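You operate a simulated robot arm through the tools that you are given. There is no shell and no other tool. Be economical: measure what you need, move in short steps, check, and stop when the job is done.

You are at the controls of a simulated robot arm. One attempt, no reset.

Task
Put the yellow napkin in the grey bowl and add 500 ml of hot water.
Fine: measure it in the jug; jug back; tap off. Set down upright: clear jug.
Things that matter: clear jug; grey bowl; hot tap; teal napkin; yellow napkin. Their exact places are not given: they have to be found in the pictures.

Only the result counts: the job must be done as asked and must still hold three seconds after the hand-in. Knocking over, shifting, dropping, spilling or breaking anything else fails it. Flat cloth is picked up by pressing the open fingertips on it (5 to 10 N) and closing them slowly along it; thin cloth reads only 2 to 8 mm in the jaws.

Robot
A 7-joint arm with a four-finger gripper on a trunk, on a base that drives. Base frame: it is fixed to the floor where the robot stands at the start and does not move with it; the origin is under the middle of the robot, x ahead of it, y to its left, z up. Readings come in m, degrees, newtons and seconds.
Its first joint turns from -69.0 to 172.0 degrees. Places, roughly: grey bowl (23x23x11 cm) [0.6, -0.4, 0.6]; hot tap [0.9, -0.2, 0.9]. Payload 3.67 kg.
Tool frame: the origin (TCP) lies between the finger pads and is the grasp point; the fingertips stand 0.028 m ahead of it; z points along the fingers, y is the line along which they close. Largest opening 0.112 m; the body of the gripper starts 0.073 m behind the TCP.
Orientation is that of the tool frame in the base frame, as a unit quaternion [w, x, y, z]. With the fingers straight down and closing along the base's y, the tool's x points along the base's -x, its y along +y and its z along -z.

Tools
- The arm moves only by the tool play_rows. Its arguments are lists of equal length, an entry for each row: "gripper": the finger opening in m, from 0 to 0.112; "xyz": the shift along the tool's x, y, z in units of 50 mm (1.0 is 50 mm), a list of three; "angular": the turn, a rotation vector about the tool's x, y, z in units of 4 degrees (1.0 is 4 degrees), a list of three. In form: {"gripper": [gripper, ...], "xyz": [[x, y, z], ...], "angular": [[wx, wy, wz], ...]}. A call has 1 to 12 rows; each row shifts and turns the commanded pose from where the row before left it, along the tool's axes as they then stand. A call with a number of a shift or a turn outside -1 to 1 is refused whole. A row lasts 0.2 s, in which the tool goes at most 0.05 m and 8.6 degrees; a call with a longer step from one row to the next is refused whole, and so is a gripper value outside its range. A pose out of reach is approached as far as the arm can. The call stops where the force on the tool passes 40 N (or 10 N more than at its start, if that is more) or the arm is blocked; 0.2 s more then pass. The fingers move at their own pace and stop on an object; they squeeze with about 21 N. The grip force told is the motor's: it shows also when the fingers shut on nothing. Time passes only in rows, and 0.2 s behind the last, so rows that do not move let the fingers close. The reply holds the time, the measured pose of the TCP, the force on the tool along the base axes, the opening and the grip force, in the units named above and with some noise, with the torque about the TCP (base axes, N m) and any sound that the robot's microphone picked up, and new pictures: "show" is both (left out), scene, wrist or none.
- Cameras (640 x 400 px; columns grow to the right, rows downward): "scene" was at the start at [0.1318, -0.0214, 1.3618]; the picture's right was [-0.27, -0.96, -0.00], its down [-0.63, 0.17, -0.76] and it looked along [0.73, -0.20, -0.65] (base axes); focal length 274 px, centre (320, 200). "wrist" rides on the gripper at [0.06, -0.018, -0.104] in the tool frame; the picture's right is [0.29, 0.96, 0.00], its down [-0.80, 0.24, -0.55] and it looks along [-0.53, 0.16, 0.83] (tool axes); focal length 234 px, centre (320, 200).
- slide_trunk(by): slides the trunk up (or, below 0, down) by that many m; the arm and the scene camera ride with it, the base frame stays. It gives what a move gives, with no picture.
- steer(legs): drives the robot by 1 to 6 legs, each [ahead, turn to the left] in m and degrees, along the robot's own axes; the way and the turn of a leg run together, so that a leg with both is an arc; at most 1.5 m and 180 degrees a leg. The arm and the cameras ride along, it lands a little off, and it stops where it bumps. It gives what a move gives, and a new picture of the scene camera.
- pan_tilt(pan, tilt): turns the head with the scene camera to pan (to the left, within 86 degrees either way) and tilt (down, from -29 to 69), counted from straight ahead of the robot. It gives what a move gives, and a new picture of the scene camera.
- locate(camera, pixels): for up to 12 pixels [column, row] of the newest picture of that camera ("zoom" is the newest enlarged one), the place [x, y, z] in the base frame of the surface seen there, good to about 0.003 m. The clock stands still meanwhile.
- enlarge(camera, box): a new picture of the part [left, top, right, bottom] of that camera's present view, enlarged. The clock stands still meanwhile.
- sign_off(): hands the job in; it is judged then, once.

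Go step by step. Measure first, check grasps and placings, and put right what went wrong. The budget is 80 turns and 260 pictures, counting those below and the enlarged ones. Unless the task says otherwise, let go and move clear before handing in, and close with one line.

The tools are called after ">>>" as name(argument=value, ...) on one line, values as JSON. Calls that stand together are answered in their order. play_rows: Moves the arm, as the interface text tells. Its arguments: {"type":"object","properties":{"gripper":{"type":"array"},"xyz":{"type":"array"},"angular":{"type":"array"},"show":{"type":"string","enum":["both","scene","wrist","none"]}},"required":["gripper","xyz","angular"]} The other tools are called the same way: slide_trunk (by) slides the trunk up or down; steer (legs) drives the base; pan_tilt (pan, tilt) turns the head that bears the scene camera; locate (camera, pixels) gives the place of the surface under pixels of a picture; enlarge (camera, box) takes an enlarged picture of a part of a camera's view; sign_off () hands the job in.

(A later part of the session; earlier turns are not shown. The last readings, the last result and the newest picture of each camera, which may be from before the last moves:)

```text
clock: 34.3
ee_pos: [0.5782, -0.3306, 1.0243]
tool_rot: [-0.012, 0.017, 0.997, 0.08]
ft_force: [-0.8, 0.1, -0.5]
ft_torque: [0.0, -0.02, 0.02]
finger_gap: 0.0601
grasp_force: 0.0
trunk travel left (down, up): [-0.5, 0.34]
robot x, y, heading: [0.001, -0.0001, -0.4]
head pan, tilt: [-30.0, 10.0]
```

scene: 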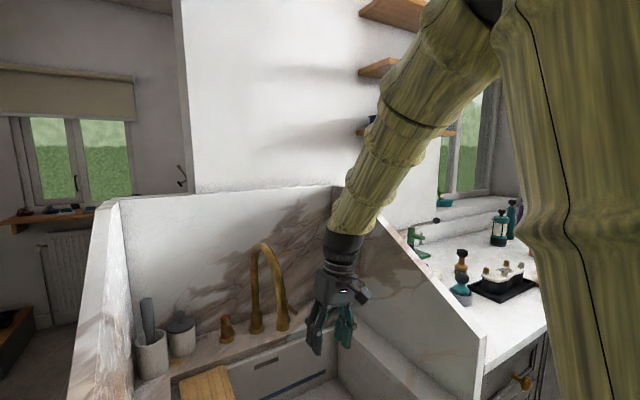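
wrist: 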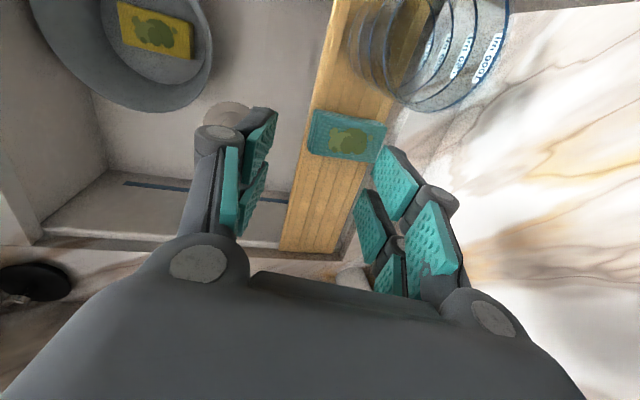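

The head is free again; the elbow sits right beside it when the arm is folded. I'll straighten the tool, rise above the spout arch (z>1.2), and travel with the arm extended.

>>> play_rows(gripper=[0.06, 0.06, 0.06, 0.06, 0.06, 0.06, 0.06, 0.06, 0.06], xyz=[[0, 0, -0.5], [0, 0, -0.5], [0, 0, -0.5], [0, 0, -0.5], [-0.4, 0, -0.8], [-0.6, 0, -0.8], [-0.6, 0, -0.8], [-0.6, 0, -0.3], [0, 0, 0]], angular=[[0.575, -0.09, -0.12], [0.575, -0.09, -0.12], [0.575, -0.09, -0.12], [0.575, -0.09, -0.12], [0, 0, 0], [0, 0, 0], [0, 0, 0], [0, 0, 0], [0, 0, 0]], show="scene")

```text
clock: 36.3
ee_pos: [0.6894, -0.3423, 1.2594]
tool_rot: [0.002, 0.0, 1.0, 0.0]
ft_force: [0.3, 0.6, 0.2]
ft_torque: [-0.03, -0.03, 0.0]
finger_gap: 0.0601
grasp_force: 0.0
trunk travel left (down, up): [-0.5, 0.34]
robot x, y, heading: [0.0022, -0.0, 0.2]
head pan, tilt: [-30.0, 10.0]
```

scene: 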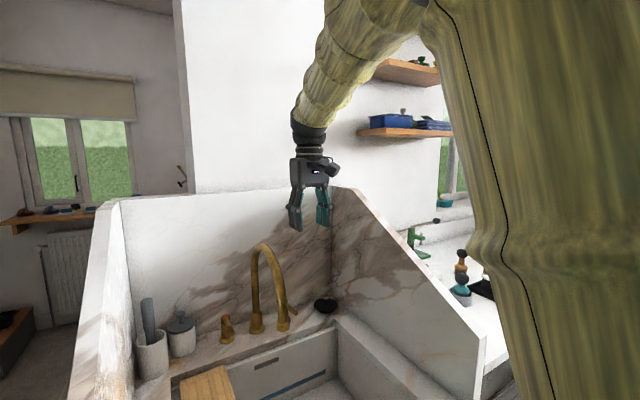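

Clean pose. Now across to y≈−0.175 while advancing to x≈0.8 above the arch.

>>> play_rows(gripper=[0.06, 0.06, 0.06, 0.06, 0.06, 0.06, 0.06], xyz=[[-0.4, 0.6, 0], [-0.4, 0.6, 0], [-0.4, 0.6, 0], [-0.4, 0.6, 0], [-0.4, 0.6, 0], [-0.2, 0.34, 0], [0, 0, 0]], angular=[[0, 0, 0], [0, 0, 0], [0, 0, 0], [0, 0, 0], [0, 0, 0], [0, 0, 0], [0, 0, 0]], show="scene")

```text
clock: 37.9
ee_pos: [0.7997, -0.1731, 1.2561]
tool_rot: [0.001, 0.0, 1.0, 0.0]
ft_force: [-0.9, 0.3, -0.2]
ft_torque: [-0.02, 0.02, 0.05]
finger_gap: 0.0599
grasp_force: 0.0
trunk travel left (down, up): [-0.5, 0.34]
robot x, y, heading: [-0.0043, 0.003, -0.0]
head pan, tilt: [-30.0, 10.0]
```

scene: 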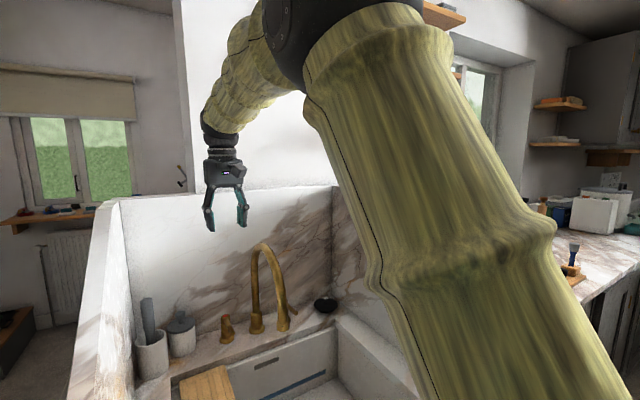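

Good. Descend at x≈0.80 to z≈1.0 (between spout plane and left wall), then advance over the lever.

>>> play_rows(gripper=[0.06, 0.06, 0.06, 0.06, 0.06, 0.06, 0.06, 0.06], xyz=[[0, -0.1, 0.9], [0, 0, 0.9], [0, 0, 0.9], [0, 0, 0.9], [0, 0, 0.8], [-0.8, 0, 0], [-0.8, 0, 0], [0, 0, 0]], angular=[[0, 0, 0], [0, 0, 0], [0, 0, 0], [0, 0, 0], [0, 0, 0], [0, 0, 0], [0, 0, 0], [0, 0, 0]], show="wrist")

>>> pan_tilt(pan=-10, tilt=38)

```text
clock: 39.7
ee_pos: [0.8808, -0.1794, 1.0361]
tool_rot: [0.002, -0.001, 1.0, 0.0]
ft_force: [0.7, 0.9, 0.6]
ft_torque: [-0.05, -0.02, 0.0]
finger_gap: 0.0602
grasp_force: 0.0
trunk travel left (down, up): [-0.5, 0.34]
robot x, y, heading: [0.0007, -0.0009, -0.0]
head pan, tilt: [-30.0, 10.0]
```

wrist: 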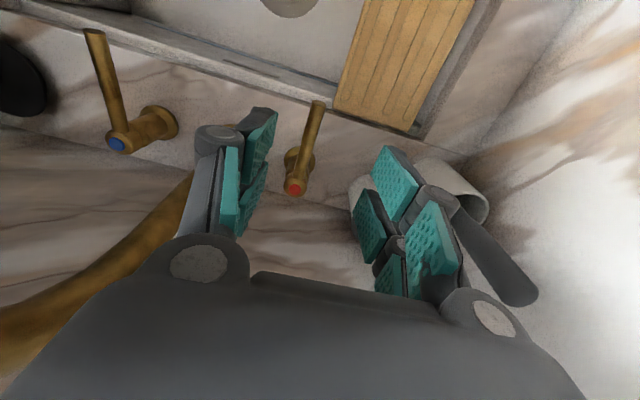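

```text
clock: 40.6
ee_pos: [0.8823, -0.1819, 1.0358]
tool_rot: [0.001, 0.0, 1.0, 0.0]
ft_force: [-0.3, -0.7, 0.1]
ft_torque: [0.01, -0.01, 0.01]
finger_gap: 0.06
grasp_force: 0.1
trunk travel left (down, up): [-0.5, 0.34]
robot x, y, heading: [0.0001, -0.0008, -0.3]
head pan, tilt: [-10.0, 38.0]
```

scene: 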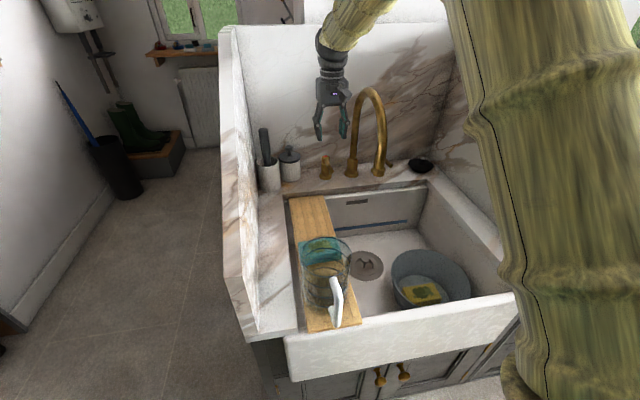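

The lever (wrist (305,150)) is between the fingers. Descend to straddle it with tips at z≈0.88.

>>> play_rows(gripper=[0.06, 0.06, 0.06, 0.06, 0.04, 0.04], xyz=[[0, -0.05, 0.7], [0, -0.05, 0.7], [0, 0, 0.7], [0, 0, 0.45], [0, 0, 0], [0, 0, 0]], angular=[[0, 0, 0], [0, 0, 0], [0, 0, 0], [0, 0, 0], [0, 0, 0], [0, 0, 0]])

>>> enlarge(camera="scene", box=[280, 110, 420, 190])

```text
clock: 42.0
ee_pos: [0.882, -0.1839, 0.9061]
tool_rot: [0.001, 0.0, 1.0, 0.0]
ft_force: [0.9, -0.5, -0.1]
ft_torque: [-0.02, 0.0, 0.02]
finger_gap: 0.04
grasp_force: 0.0
trunk travel left (down, up): [-0.5, 0.34]
robot x, y, heading: [0.0004, -0.0004, -0.1]
head pan, tilt: [-10.0, 38.0]
```

scene: 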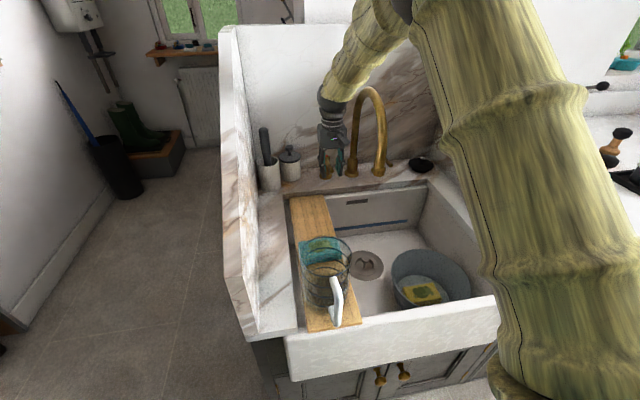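
wrist: 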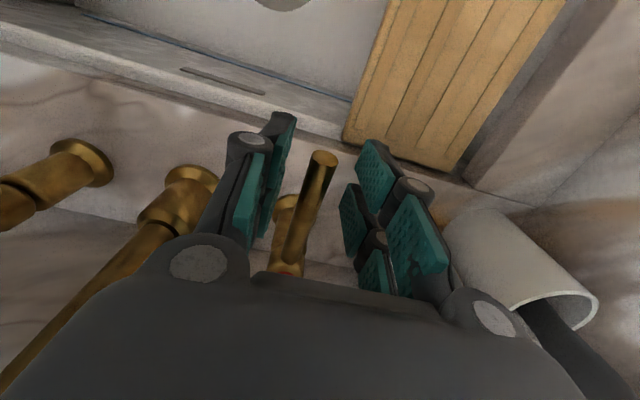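

```text
4.57 times, centred on (350, 150) of scene
```

zoom: 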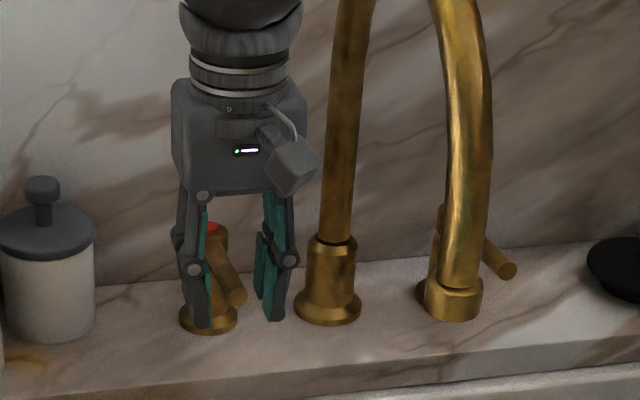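

The lever sits between the fingers with the pivot behind. I'll test by nudging to the left (+y) gently.

>>> play_rows(gripper=[0.04, 0.04, 0.04, 0.04], xyz=[[0, 0.2, 0], [0, 0.15, 0], [0, 0.12, 0], [0, 0, 0]], angular=[[0, 0, 0], [0, 0, 0], [0, 0, 0], [0, 0, 0]], show="wrist")

```text
clock: 43.0
ee_pos: [0.881, -0.1615, 0.9073]
tool_rot: [0.001, 0.001, 1.0, 0.0]
ft_force: [-0.4, 0.1, 0.9]
ft_torque: [0.01, 0.03, 0.01]
finger_gap: 0.0398
grasp_force: 0.6
trunk travel left (down, up): [-0.5, 0.34]
robot x, y, heading: [0.0012, 0.0054, -0.1]
head pan, tilt: [-10.0, 38.0]
```

wrist: 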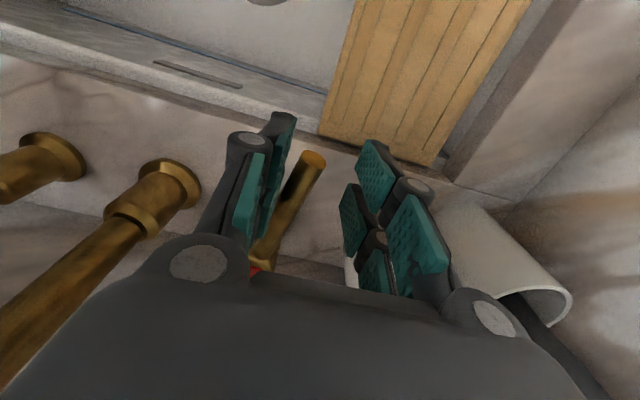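

Right at contact now. Nudge 25 mm further left.

>>> play_rows(gripper=[0.04, 0.04, 0.04, 0.04], xyz=[[0, 0.15, 0], [0, 0.15, 0], [0, 0.15, 0], [0, 0, 0]], angular=[[0, 0, 0], [0, 0, 0], [0, 0, 0], [0, 0, 0]], show="both")

```text
clock: 44.0
ee_pos: [0.88, -0.1383, 0.9086]
tool_rot: [0.001, 0.0, 1.0, 0.0]
ft_force: [0.3, -0.2, 0.1]
ft_torque: [-0.01, 0.0, 0.0]
finger_gap: 0.0402
grasp_force: 0.0
trunk travel left (down, up): [-0.5, 0.34]
robot x, y, heading: [0.0004, -0.0007, -0.0]
head pan, tilt: [-10.0, 38.0]
```

scene: 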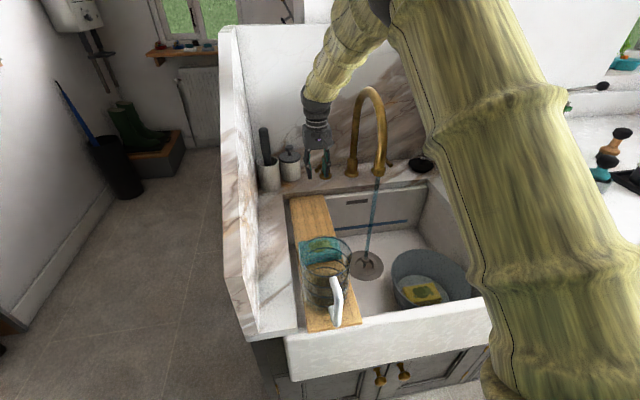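
wrist: 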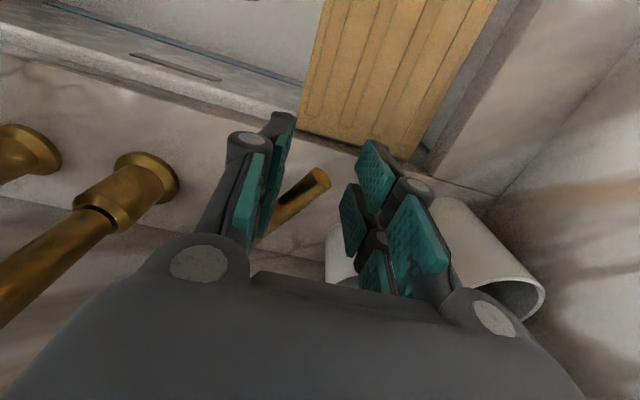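

Water is running from the spout into the drain (scene stream (372,220)) at a modest flow. I'll leave the lever there, disengage slightly right, and rise clear.

>>> play_rows(gripper=[0.04, 0.04, 0.04, 0.04, 0.04, 0.04, 0.04, 0.04, 0.04, 0.04], xyz=[[0, -0.12, 0], [0, 0, -0.7], [0, 0, -0.9], [0, 0, -0.9], [0, 0, -0.9], [0, 0, -0.9], [0.8, 0, -0.9], [0.9, 0, -0.9], [0.9, 0, 0], [0, 0, 0]], angular=[[0, 0, 0], [0, 0, 0], [0, 0, 0], [0, 0, 0], [0, 0, 0], [0, 0, 0], [0, 0, 0], [0, 0, 0], [0, 0, 0], [0, 0, 0]], show="scene")

>>> enlarge(camera="scene", box=[290, 80, 430, 290])

```text
refused: row 7 steps farther than a row can; nothing moved
```

```text
1.90 times, centred on (360, 185) of scene
```

zoom: 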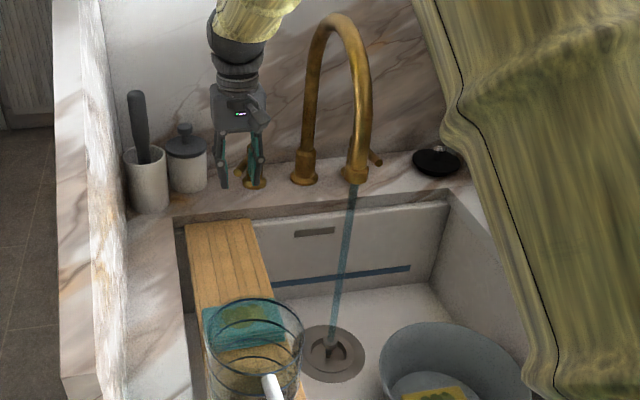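

Same move with shorter steps.

>>> play_rows(gripper=[0.04, 0.04, 0.04, 0.04, 0.04, 0.04, 0.04, 0.04, 0.04, 0.04], xyz=[[0, -0.12, 0], [0, 0, -0.7], [0, 0, -0.9], [0, 0, -0.9], [0, 0, -0.9], [0, 0, -0.9], [0.6, 0, -0.7], [0.7, 0, -0.6], [0.9, 0, 0], [0, 0, 0]], angular=[[0, 0, 0], [0, 0, 0], [0, 0, 0], [0, 0, 0], [0, 0, 0], [0, 0, 0], [0, 0, 0], [0, 0, 0], [0, 0, 0], [0, 0, 0]], show="scene")

```text
clock: 46.2
ee_pos: [0.7711, -0.1426, 1.1874]
tool_rot: [0.0, 0.0, 1.0, 0.0]
ft_force: [0.1, -0.1, -0.5]
ft_torque: [0.0, 0.05, -0.02]
finger_gap: 0.0401
grasp_force: 0.1
trunk travel left (down, up): [-0.5, 0.34]
robot x, y, heading: [-0.0007, 0.0005, 0.1]
head pan, tilt: [-10.0, 38.0]
```

scene: 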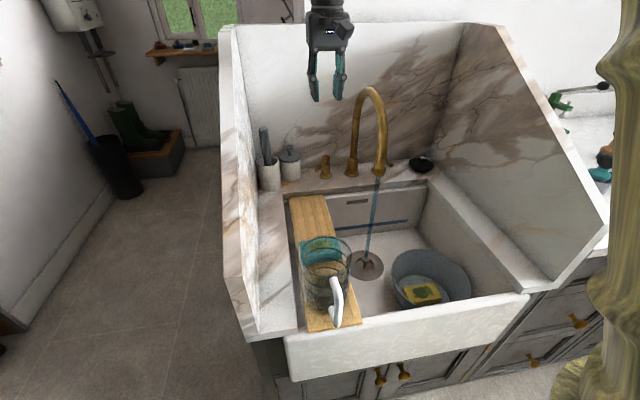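

Water keeps flowing into the drain; the arm is clear. I'll back the base 0.35 m so that I can take the jug handle horizontally.

>>> steer(legs=[[-0.35, 0]])

```text
clock: 48.5
ee_pos: [0.4222, -0.1392, 1.1901]
tool_rot: [0.002, -0.002, 1.0, 0.0]
ft_force: [0.4, 0.3, 0.7]
ft_torque: [0.02, -0.06, 0.03]
finger_gap: 0.0401
grasp_force: 0.1
trunk travel left (down, up): [-0.5, 0.34]
robot x, y, heading: [-0.35, -0.0028, -0.0]
head pan, tilt: [-10.0, 38.0]
```

scene: 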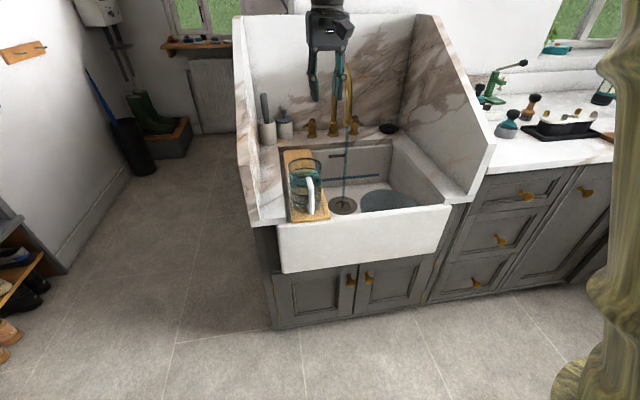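

The base is at x=−0.35. I'll pitch the tool from down to horizontal-forward (−90° about tool y) at this height.

>>> play_rows(gripper=[0.06, 0.06, 0.06, 0.06, 0.06, 0.06, 0.06, 0.06, 0.06, 0.06, 0.06, 0.06], xyz=[[0, 0, 0], [0, 0, 0], [0, 0, 0], [0, 0, 0], [0, 0, 0], [0, 0, 0], [0, 0, 0], [0, 0, 0], [0, 0, 0], [0, 0, 0], [0, 0, 0], [0, 0, 0]], angular=[[0, -1, 0], [0, -1, 0], [0, -1, 0], [0, -1, 0], [0, -1, 0], [0, -1, 0], [0, -1, 0], [0, -1, 0], [0, -1, 0], [0, -1, 0], [0, -1, 0], [0, -1, 0]], show="none")

>>> play_rows(gripper=[0.06, 0.06, 0.06, 0.06, 0.06, 0.06, 0.06, 0.06, 0.06, 0.06, 0.06, 0.06], xyz=[[0, 0, 0], [0, 0, 0], [0, 0, 0], [0, 0, 0], [0, 0, 0], [0, 0, 0], [0, 0, 0], [0, 0, 0], [0, 0, 0], [0, 0, 0], [0, 0, 0], [0, 0, 0]], angular=[[0, -1, 0], [0, -1, 0], [0, -1, 0], [0, -1, 0], [0, -1, 0], [0, -1, 0], [0, -1, 0], [0, -1, 0], [0, -1, 0], [0, -1, 0], [0, -0.5, 0], [0, 0, 0]], show="both")

```text
clock: 51.1
ee_pos: [0.4216, -0.1408, 1.1895]
tool_rot: [0.409, -0.003, 0.913, 0.002]
ft_force: [-0.8, 0.0, -0.8]
ft_torque: [0.0, 0.0, 0.0]
finger_gap: 0.0599
grasp_force: 0.1
trunk travel left (down, up): [-0.5, 0.34]
robot x, y, heading: [-0.3465, 0.001, 0.4]
head pan, tilt: [-10.0, 38.0]
```

```text
clock: 53.7
ee_pos: [0.4201, -0.1396, 1.1882]
tool_rot: [0.708, -0.002, 0.706, 0.002]
ft_force: [0.0, -0.1, 0.4]
ft_torque: [0.02, -0.02, 0.03]
finger_gap: 0.0603
grasp_force: 0.0
trunk travel left (down, up): [-0.5, 0.34]
robot x, y, heading: [-0.3465, -0.0005, 0.1]
head pan, tilt: [-10.0, 38.0]
```

scene: 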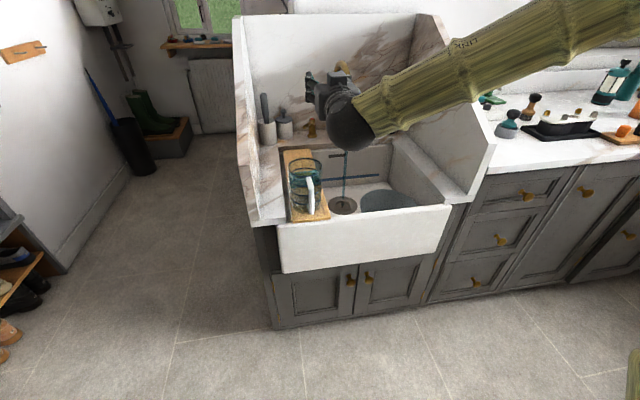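
wrist: 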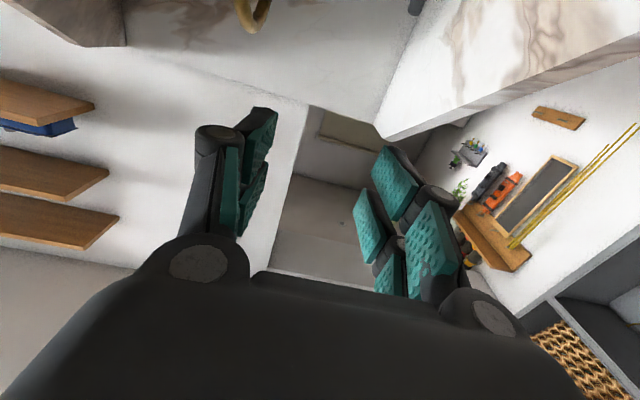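

The tool now points straight ahead. Re-measure the handle from here.

>>> enlarge(camera="scene", box=[270, 140, 366, 230])

>>> locate(camera="scene", pixels=[[309, 182], [310, 195], [311, 205], [312, 213], [308, 178], [345, 186], [342, 203], [307, 190], [313, 190], [360, 212], [300, 222]])

```text
4.44 times, centred on (318, 185) of scene
```

zoom: 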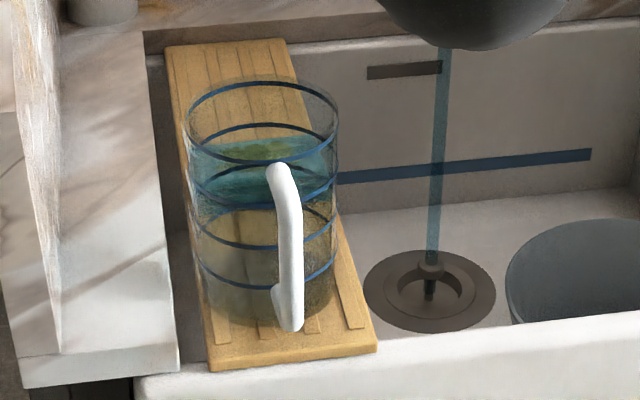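

```text
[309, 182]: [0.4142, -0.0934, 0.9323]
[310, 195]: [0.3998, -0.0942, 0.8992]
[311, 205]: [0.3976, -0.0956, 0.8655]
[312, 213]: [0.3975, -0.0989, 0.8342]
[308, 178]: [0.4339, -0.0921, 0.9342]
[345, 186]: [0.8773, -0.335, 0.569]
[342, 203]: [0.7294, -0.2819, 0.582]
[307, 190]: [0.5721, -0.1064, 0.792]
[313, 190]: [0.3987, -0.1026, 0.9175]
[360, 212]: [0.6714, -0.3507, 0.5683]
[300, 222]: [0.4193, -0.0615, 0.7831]
```

Handle bar at (0.398 outer face, −0.096), z 0.84–0.92. I'll back off to x≈0.32 and lower to z≈0.88 in front of it.

>>> play_rows(gripper=[0.06, 0.06, 0.06, 0.06, 0.06, 0.06, 0.06, 0.06, 0.06, 0.06, 0.06], xyz=[[0, 0.29, -0.67], [0, 0.29, -0.67], [0, 0.29, -0.67], [0.88, 0, 0], [0.88, 0, 0], [0.88, 0, 0], [0.88, 0, 0], [0.88, 0, 0], [0.88, 0, 0], [0.88, 0, 0], [0, 0, 0]], angular=[[0, 0, 0], [0, 0, 0], [0, 0, 0], [0, 0, 0], [0, 0, 0], [0, 0, 0], [0, 0, 0], [0, 0, 0], [0, 0, 0], [0, 0, 0], [0, 0, 0]])

```text
clock: 56.1
ee_pos: [0.3186, -0.0862, 0.8806]
tool_rot: [0.708, 0.001, 0.707, -0.002]
ft_force: [0.0, -0.9, 0.3]
ft_torque: [-0.01, 0.0, 0.01]
finger_gap: 0.06
grasp_force: 0.0
out of reach, approached as far as the arm can: row 10
trunk travel left (down, up): [-0.5, 0.34]
robot x, y, heading: [-0.3515, -0.002, 0.0]
head pan, tilt: [-10.0, 38.0]
```

scene: 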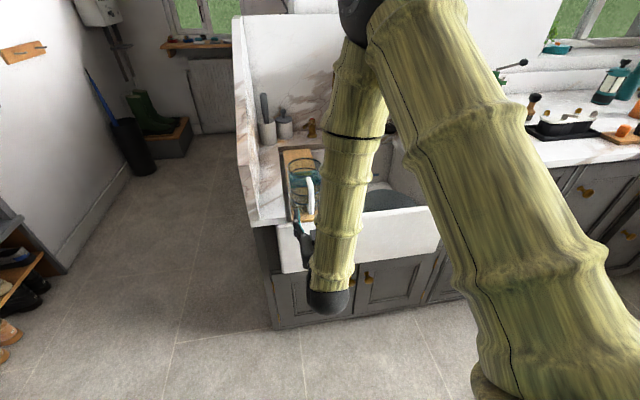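
wrist: 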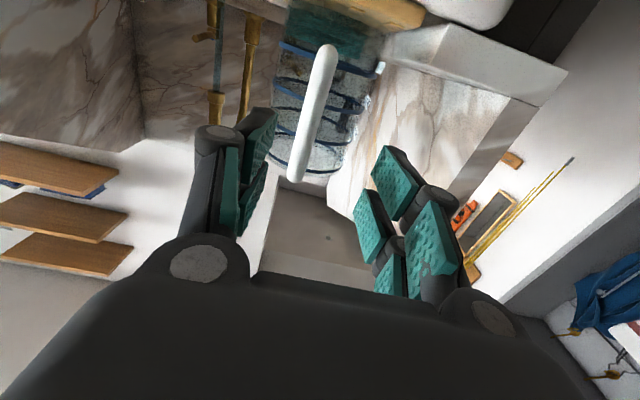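

In front of the handle (wrist (312,110)). Shift 10 mm right and advance 86 mm so the bar is between the pads.

>>> play_rows(gripper=[0.06, 0.06, 0.06, 0.06, 0.06], xyz=[[0, -0.2, 0.2], [0, 0, 0.5], [0, 0, 0.5], [0, 0, 0.5], [0, 0, 0]], angular=[[0, 0, 0], [0, 0, 0], [0, 0, 0], [0, 0, 0], [0, 0, 0]])

```text
clock: 57.3
ee_pos: [0.3993, -0.0725, 0.8873]
tool_rot: [0.707, 0.001, 0.707, -0.003]
ft_force: [0.3, -0.2, 0.7]
ft_torque: [-0.01, 0.01, 0.02]
finger_gap: 0.0601
grasp_force: 0.0
out of reach, approached as far as the arm can: row 1, 2, 3, 4
trunk travel left (down, up): [-0.5, 0.34]
robot x, y, heading: [-0.3484, -0.001, 0.2]
head pan, tilt: [-10.0, 38.0]
```

scene: 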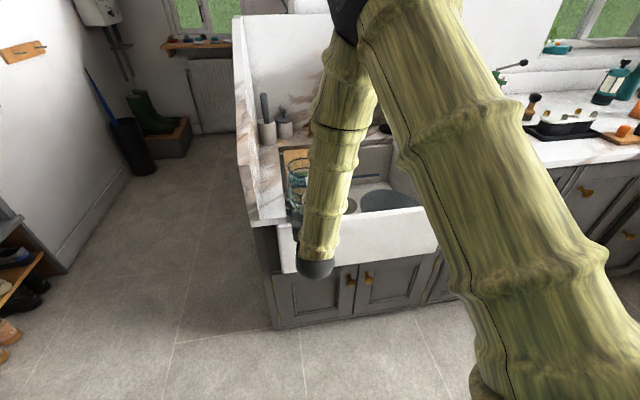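
wrist: 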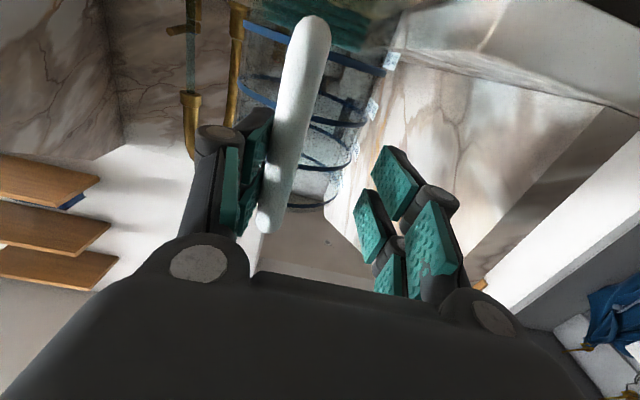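

The arm is at its limit here (y stuck at −0.0725; bar touching the right finger). I'll back out, raise the arm 0.2 m and lower the trunk 0.2 m to get a more relaxed posture.

>>> play_rows(gripper=[0.06, 0.06, 0.06, 0.06, 0.06, 0.06, 0.06, 0.06, 0.06, 0.06], xyz=[[0, 0, -0.6], [0, 0, -0.7], [0, 0, -0.7], [-0.8, 0, 0], [-0.8, 0, 0], [-0.8, 0, 0], [-0.8, 0, 0], [-0.8, 0, 0], [-0.8, 0, 0], [0, 0, 0]], angular=[[0, 0, 0], [0, 0, 0], [0, 0, 0], [0, 0, 0], [0, 0, 0], [0, 0, 0], [0, 0, 0], [0, 0, 0], [0, 0, 0], [0, 0, 0]], show="none")

>>> slide_trunk(by=-0.22)

>>> play_rows(gripper=[0.06], xyz=[[0, 0, 0]], angular=[[0, 0, 0]])

```text
clock: 59.5
ee_pos: [0.3008, -0.0725, 1.1309]
tool_rot: [0.708, -0.002, 0.707, 0.002]
ft_force: [0.2, -0.7, 0.4]
ft_torque: [0.0, 0.02, 0.0]
finger_gap: 0.0599
grasp_force: 0.1
trunk travel left (down, up): [-0.5, 0.34]
robot x, y, heading: [-0.346, 0.0004, 0.5]
head pan, tilt: [-10.0, 38.0]
```

```text
clock: 61.8
ee_pos: [0.3008, -0.071, 0.9092]
tool_rot: [0.708, -0.001, 0.706, 0.001]
ft_force: [-0.3, -0.7, 0.6]
ft_torque: [0.0, 0.01, 0.04]
finger_gap: 0.06
grasp_force: 0.0
trunk travel left (down, up): [-0.28, 0.56]
robot x, y, heading: [-0.3482, -0.0, 0.3]
head pan, tilt: [-10.0, 38.0]
```

```text
clock: 62.2
ee_pos: [0.3005, -0.0725, 0.9095]
tool_rot: [0.708, -0.002, 0.707, 0.002]
ft_force: [0.0, 0.0, -0.2]
ft_torque: [0.0, -0.01, -0.03]
finger_gap: 0.06
grasp_force: 0.0
trunk travel left (down, up): [-0.28, 0.56]
robot x, y, heading: [-0.3492, -0.0006, 0.1]
head pan, tilt: [-10.0, 38.0]
```

scene: 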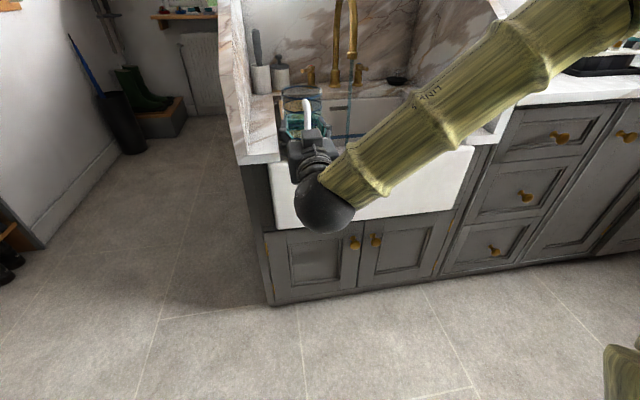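
wrist: 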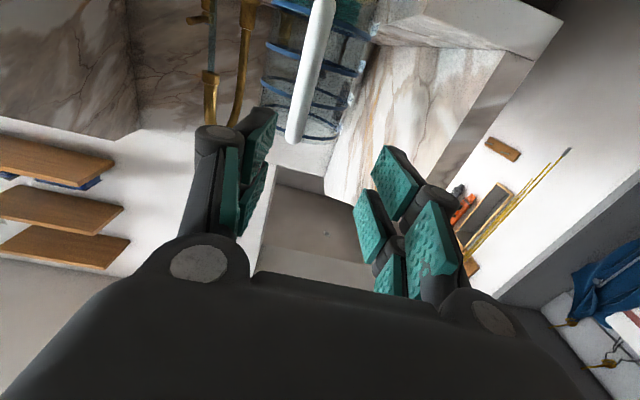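

Much better posture. Align to y −0.096, z 0.882, then check.

>>> play_rows(gripper=[0.06, 0.06, 0.06, 0.06], xyz=[[0.28, -0.24, 0], [0.28, -0.24, 0.2], [0, 0, 0.3], [0, 0, 0]], angular=[[0, 0, 0], [0, 0, 0], [0, 0, 0], [0, 0, 0]], show="wrist")

>>> pan_tilt(pan=-8, tilt=25)

```text
clock: 63.2
ee_pos: [0.3257, -0.0969, 0.8824]
tool_rot: [0.707, -0.001, 0.707, 0.001]
ft_force: [0.1, 0.3, -0.3]
ft_torque: [-0.01, 0.03, -0.01]
finger_gap: 0.0601
grasp_force: 0.1
trunk travel left (down, up): [-0.28, 0.56]
robot x, y, heading: [-0.3476, -0.0036, 0.1]
head pan, tilt: [-10.0, 38.0]
```

wrist: 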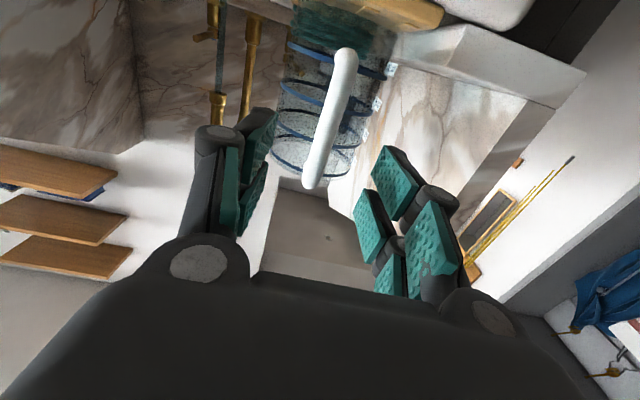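

```text
clock: 63.9
ee_pos: [0.3267, -0.0966, 0.8838]
tool_rot: [0.708, -0.002, 0.707, 0.002]
ft_force: [-0.2, -0.8, 0.2]
ft_torque: [-0.02, 0.03, -0.02]
finger_gap: 0.0602
grasp_force: 0.2
trunk travel left (down, up): [-0.28, 0.56]
robot x, y, heading: [-0.3439, -0.0057, 0.1]
head pan, tilt: [-8.0, 25.0]
```

scene: 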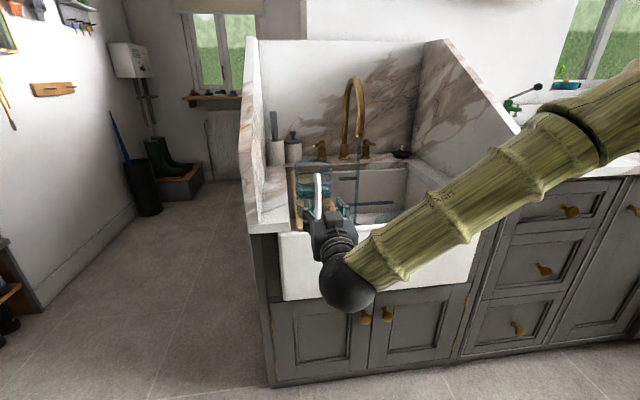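

Aligned. Advance 78 mm and close on the handle.

>>> play_rows(gripper=[0.06, 0.06, 0.06, 0.06, 0.04, 0.03, 0.02, 0.01, 0.0, 0.0], xyz=[[0, 0, 0.5], [0, 0, 0.5], [0, 0, 0.54], [0, 0, 0], [0, 0, 0], [0, 0, 0], [0, 0, 0], [0, 0, 0], [0, 0, 0], [0, 0, 0]], angular=[[0, 0, 0], [0, 0, 0], [0, 0, 0], [0, 0, 0], [0, 0, 0], [0, 0, 0], [0, 0, 0], [0, 0, 0], [0, 0, 0], [0, 0, 0]], show="both")

```text
clock: 66.1
ee_pos: [0.4039, -0.0976, 0.8854]
tool_rot: [0.708, -0.001, 0.707, 0.001]
ft_force: [0.8, -1.0, 0.1]
ft_torque: [0.09, -0.1, 0.0]
finger_gap: 0.0146
grasp_force: 20.9
trunk travel left (down, up): [-0.28, 0.56]
robot x, y, heading: [-0.3464, -0.0011, 0.2]
head pan, tilt: [-8.0, 25.0]
```

scene: 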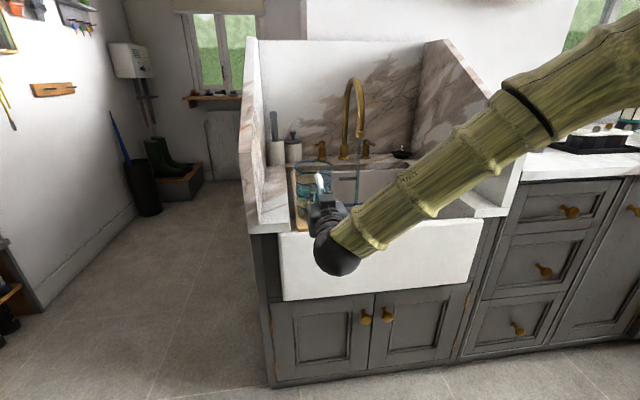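
wrist: 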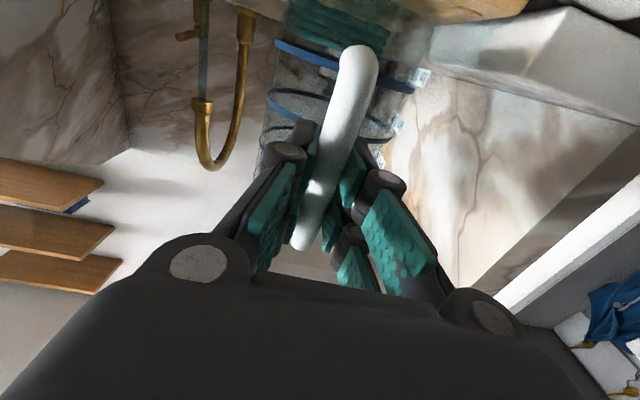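

Handle gripped (14.6 mm, 21 N). Lift 40 mm and check.

>>> play_rows(gripper=[0.0, 0.0, 0.0, 0.0, 0.0], xyz=[[-0.2, 0, 0], [-0.3, 0, 0], [-0.3, 0, 0], [0, 0, 0], [0, 0, 0]], angular=[[0, 0, 0], [0, 0, 0], [0, 0, 0], [0, 0, 0], [0, 0, 0]], show="both")

>>> enlarge(camera="scene", box=[270, 130, 430, 240])

```text
clock: 67.3
ee_pos: [0.402, -0.0979, 0.922]
tool_rot: [0.707, -0.001, 0.707, 0.001]
ft_force: [-1.3, -0.1, -2.0]
ft_torque: [0.01, 0.13, -0.04]
finger_gap: 0.0145
grasp_force: 21.3
trunk travel left (down, up): [-0.28, 0.56]
robot x, y, heading: [-0.3467, -0.0, 0.1]
head pan, tilt: [-8.0, 25.0]
```

scene: 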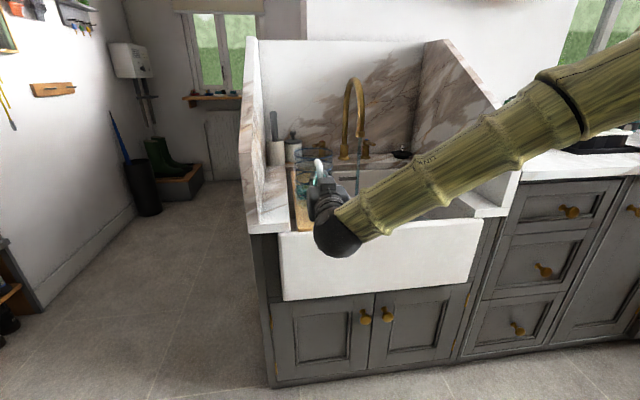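
wrist: 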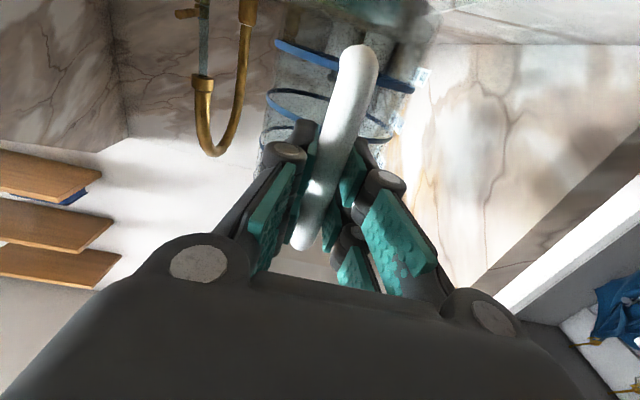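

```text
3.64 times, centred on (350, 185) of scene
```

zoom: 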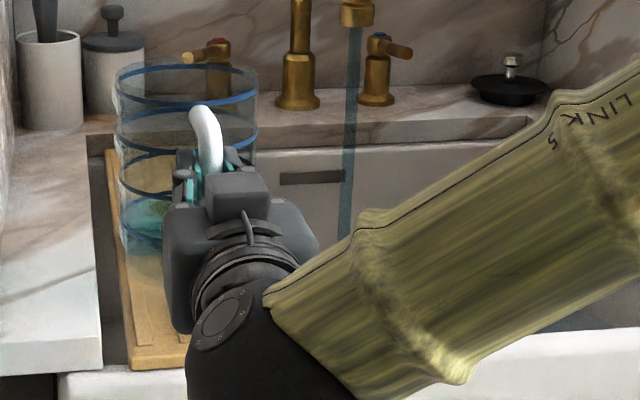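

Jug lifted level (force ≈ −2 N). Move right to line up with the spout (jug centre y≈−0.279) and lower so the rim is under the outlet.

>>> play_rows(gripper=[0.0, 0.0, 0.0, 0.0, 0.0, 0.0, 0.0, 0.0], xyz=[[0, -0.4, 0], [0, -0.7, 0], [0, -0.7, 0], [0, -0.7, 0], [0, -0.7, 0], [0, -0.58, 0], [0.45, 0, 0], [0, 0, 0]], angular=[[0, 0, 0], [0, 0, 0], [0, 0, 0], [0, 0, 0], [0, 0, 0], [0, 0, 0], [0, 0, 0], [0, 0, 0]], show="scene")

>>> enlarge(camera="scene", box=[270, 120, 430, 240])

```text
clock: 69.1
ee_pos: [0.4014, -0.1287, 0.9218]
tool_rot: [0.707, -0.002, 0.707, 0.002]
ft_force: [-0.5, -0.2, -1.5]
ft_torque: [0.02, 0.16, 0.0]
finger_gap: 0.0148
grasp_force: 21.2
out of reach, approached as far as the arm can: row 2, 3, 4, 5, 6, 7
trunk travel left (down, up): [-0.28, 0.56]
robot x, y, heading: [-0.3481, -0.0029, 0.0]
head pan, tilt: [-8.0, 25.0]
```

scene: 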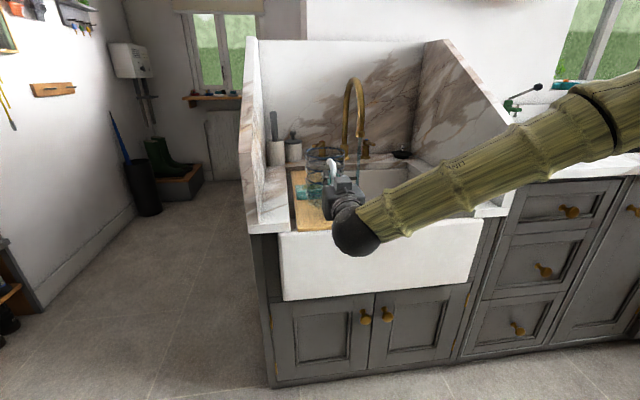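

```text
3.33 times, centred on (350, 180) of scene
```

zoom: 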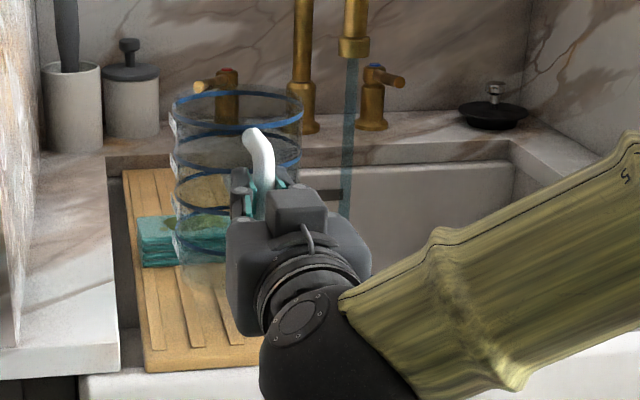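

The arm's first-joint limit blocks moving right. I'll turn the base right 30° (jug stays level, 4.5 cm above the sink edge) to bring the work area into range.

>>> play_rows(gripper=[0.0, 0.0], xyz=[[-0.5, 0, 0], [0, 0, 0]], angular=[[0, 0, 0], [0, 0, 0]], show="none")

>>> steer(legs=[[0, -30]])

```text
clock: 69.7
ee_pos: [0.4032, -0.1286, 0.9463]
tool_rot: [0.707, -0.002, 0.707, 0.002]
ft_force: [-0.1, -0.8, -1.1]
ft_torque: [-0.01, 0.14, 0.04]
finger_gap: 0.0147
grasp_force: 21.0
trunk travel left (down, up): [-0.28, 0.56]
robot x, y, heading: [-0.3465, -0.0023, 0.3]
head pan, tilt: [-8.0, 25.0]
```

```text
clock: 71.6
ee_pos: [0.2386, -0.4871, 0.9456]
tool_rot: [0.684, 0.181, 0.683, -0.181]
ft_force: [0.1, 0.0, -2.3]
ft_torque: [0.02, 0.12, -0.02]
finger_gap: 0.0146
grasp_force: 21.0
trunk travel left (down, up): [-0.28, 0.56]
robot x, y, heading: [-0.3493, -0.001, -29.9]
head pan, tilt: [-8.0, 25.0]
```

scene: 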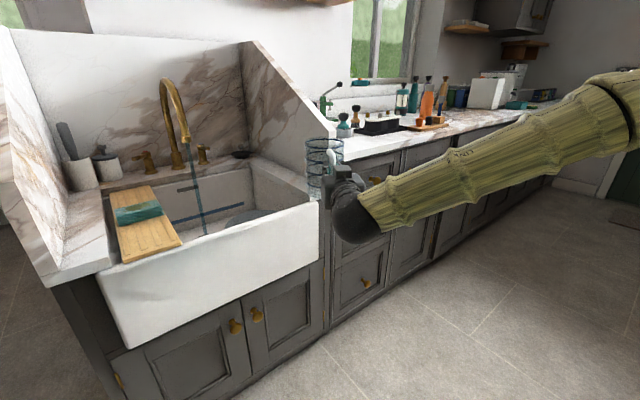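

The jug is held safely in front of the cabinet (scene (325,165)). Now yaw the tool back to face +x and shift left in front of the spout.

>>> play_rows(gripper=[0.0, 0.0, 0.0, 0.0, 0.0, 0.0, 0.0, 0.0, 0.0], xyz=[[0, 0, 0], [0, 0, 0], [0, 0, 0], [0, 0, 0], [0, 0, 0], [0, 0, 0], [0, 0, 0], [0, 0, 0], [0, 0, 0]], angular=[[-0.94, 0, 0], [-0.94, 0, 0], [-0.94, 0, 0], [-0.94, 0, 0], [-0.94, 0, 0], [-0.94, 0, 0], [-0.94, 0, 0], [-0.94, 0, 0], [0, 0, 0]], show="none")

>>> play_rows(gripper=[0.0, 0.0, 0.0, 0.0, 0.0, 0.0, 0.0], xyz=[[0, 0.5, 0.2], [0, 0.7, 0.5], [0, 0.7, 0.6], [0, 0.7, 0.6], [0, 0.7, 0.6], [0, 0.7, 0.5], [0, 0, 0]], angular=[[0, 0, 0], [0, 0, 0], [0, 0, 0], [0, 0, 0], [0, 0, 0], [0, 0, 0], [0, 0, 0]], show="none")

>>> pan_tilt(pan=12, tilt=22)

```text
clock: 73.6
ee_pos: [0.2522, -0.4512, 0.9398]
tool_rot: [0.7, 0.049, 0.711, -0.041]
ft_force: [0.6, -0.1, -1.4]
ft_torque: [-0.01, 0.14, -0.03]
finger_gap: 0.0145
grasp_force: 21.2
out of reach, approached as far as the arm can: row 2, 3, 4, 5
trunk travel left (down, up): [-0.28, 0.56]
robot x, y, heading: [-0.3499, -0.0011, -29.9]
head pan, tilt: [-8.0, 25.0]
```

```text
clock: 75.2
ee_pos: [0.3578, -0.3889, 0.9406]
tool_rot: [0.698, 0.05, 0.713, -0.041]
ft_force: [-0.2, -0.4, -1.5]
ft_torque: [0.0, 0.12, -0.03]
finger_gap: 0.0147
grasp_force: 21.1
out of reach, approached as far as the arm can: row 3, 4, 5, 6
trunk travel left (down, up): [-0.28, 0.56]
robot x, y, heading: [-0.3486, -0.0046, -29.7]
head pan, tilt: [-8.0, 25.0]
```

```text
clock: 76.0
ee_pos: [0.358, -0.3891, 0.9408]
tool_rot: [0.699, 0.049, 0.713, -0.04]
ft_force: [0.0, -0.7, -1.7]
ft_torque: [0.02, 0.1, -0.01]
finger_gap: 0.0146
grasp_force: 20.6
trunk travel left (down, up): [-0.28, 0.56]
robot x, y, heading: [-0.3477, -0.0026, -29.8]
head pan, tilt: [12.0, 22.0]
```

scene: 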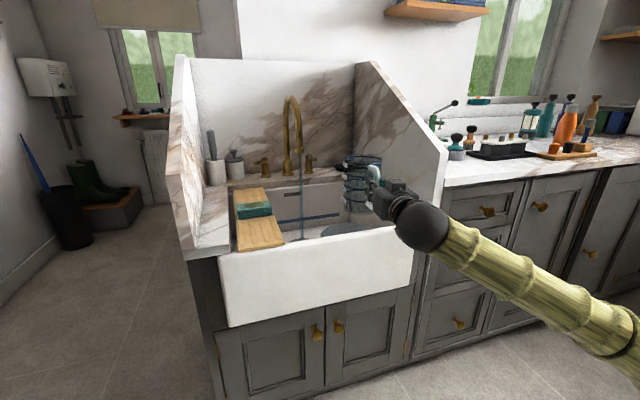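

The wrist bend limit binds when the arm is this folded; going forward should relax it. I'll advance over the bowl, straighten, then look.

>>> play_rows(gripper=[0.0, 0.0, 0.0, 0.0, 0.0, 0.0, 0.0], xyz=[[0, 0, 0.5], [0, 0.1, 0.6], [0, 0.1, 0.6], [0, 0.1, 0.6], [0, 0.2, 0], [0, 0.2, 0], [0, 0, 0]], angular=[[0, 0, 0], [0, 0, 0], [-0.45, -0.07, -0.04], [-0.45, -0.07, -0.04], [-0.45, -0.07, -0.05], [-0.45, -0.07, -0.05], [0, 0, 0]], show="both")

```text
clock: 77.6
ee_pos: [0.4391, -0.3802, 0.9369]
tool_rot: [0.708, 0.001, 0.706, -0.002]
ft_force: [-0.3, -0.2, -2.2]
ft_torque: [-0.02, 0.13, 0.03]
finger_gap: 0.0146
grasp_force: 20.9
out of reach, approached as far as the arm can: row 1, 2
trunk travel left (down, up): [-0.28, 0.56]
robot x, y, heading: [-0.3489, -0.0013, -29.9]
head pan, tilt: [12.0, 22.0]
```

scene: 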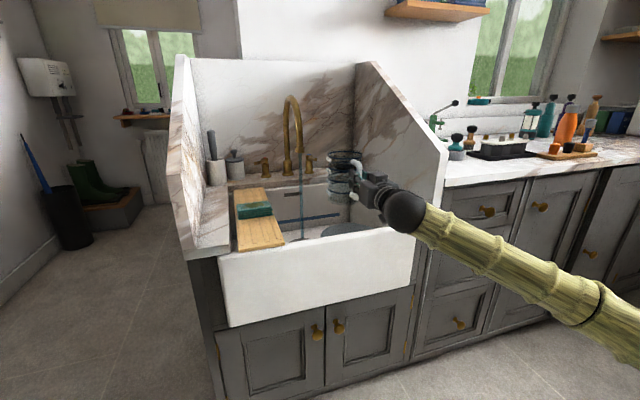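
wrist: 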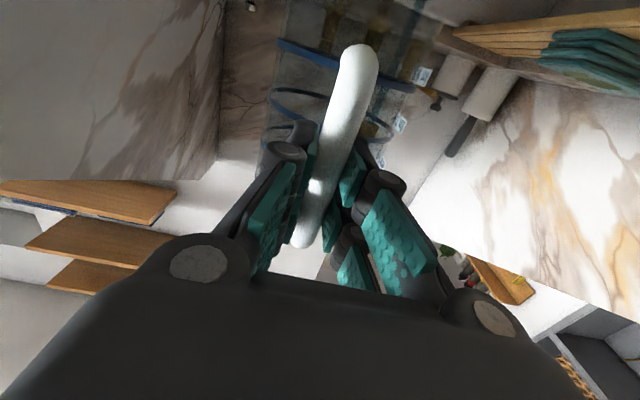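

Upright and free again at (0.439,−0.380). Move to (0.52,−0.287,0.895), just short of the stream.

>>> play_rows(gripper=[0.0, 0.0, 0.0, 0.0, 0.0, 0.0], xyz=[[0, 0.2, 0.5], [0.2, 0.5, 0.5], [0.2, 0.5, 0.4], [0.2, 0.4, 0.2], [0.24, 0.26, 0], [0, 0, 0]], angular=[[0, 0, 0], [0, 0, 0], [0, 0, 0], [0, 0, 0], [0, 0, 0], [0, 0, 0]], show="scene")

>>> enlarge(camera="scene", box=[230, 80, 390, 250])

```text
clock: 79.0
ee_pos: [0.4833, -0.3495, 0.9311]
tool_rot: [0.708, 0.001, 0.706, -0.002]
ft_force: [-0.7, 0.1, -1.3]
ft_torque: [-0.02, 0.12, -0.01]
finger_gap: 0.0145
grasp_force: 21.0
out of reach, approached as far as the arm can: row 2, 3, 4, 5
trunk travel left (down, up): [-0.28, 0.56]
robot x, y, heading: [-0.3472, 0.001, -29.7]
head pan, tilt: [12.0, 22.0]
```

scene: 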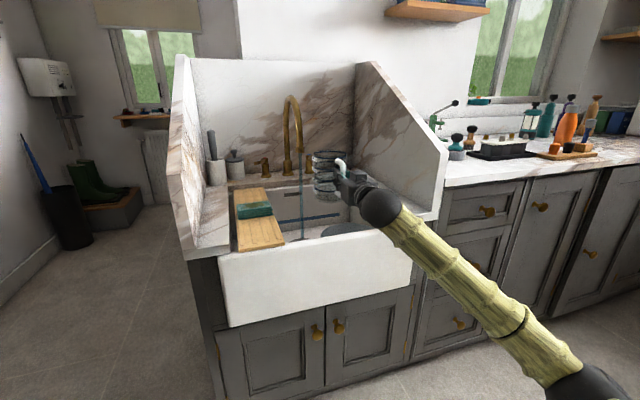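

```text
2.35 times, centred on (310, 165) of scene
```

zoom: 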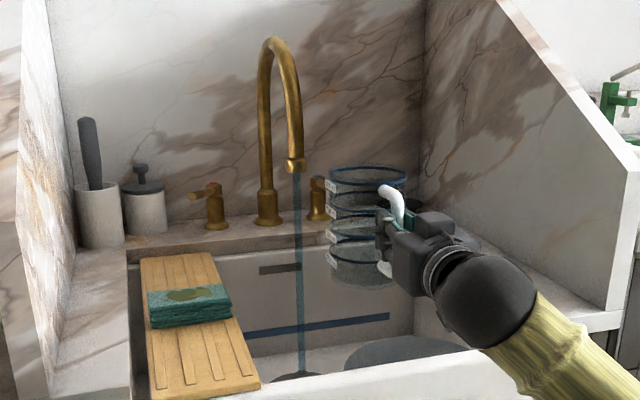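

Again limited. Let me look at the arm's posture itself to understand which joint binds.

>>> pan_tilt(pan=-25, tilt=50)

>>> locate(camera="scene", pixels=[[320, 200], [450, 250], [200, 100], [350, 150]])

```text
clock: 80.1
ee_pos: [0.4849, -0.3499, 0.9309]
tool_rot: [0.709, 0.0, 0.706, -0.001]
ft_force: [0.2, 1.2, -2.3]
ft_torque: [0.0, 0.11, 0.03]
finger_gap: 0.0146
grasp_force: 20.9
trunk travel left (down, up): [-0.28, 0.56]
robot x, y, heading: [-0.3513, -0.0013, -30.0]
head pan, tilt: [-25.0, 50.0]
```

scene: 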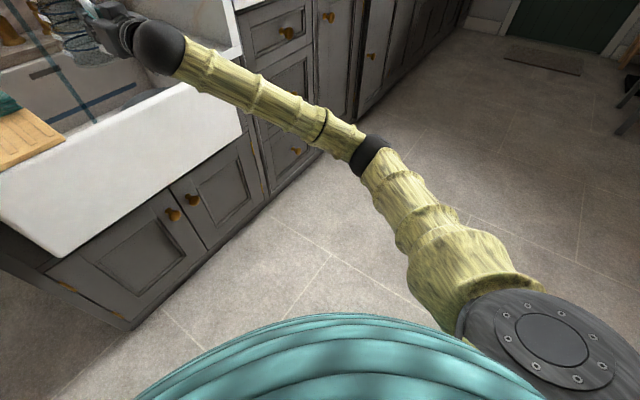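

```text
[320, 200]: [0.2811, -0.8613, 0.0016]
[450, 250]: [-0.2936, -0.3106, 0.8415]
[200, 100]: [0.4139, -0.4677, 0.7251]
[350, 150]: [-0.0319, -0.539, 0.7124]
```

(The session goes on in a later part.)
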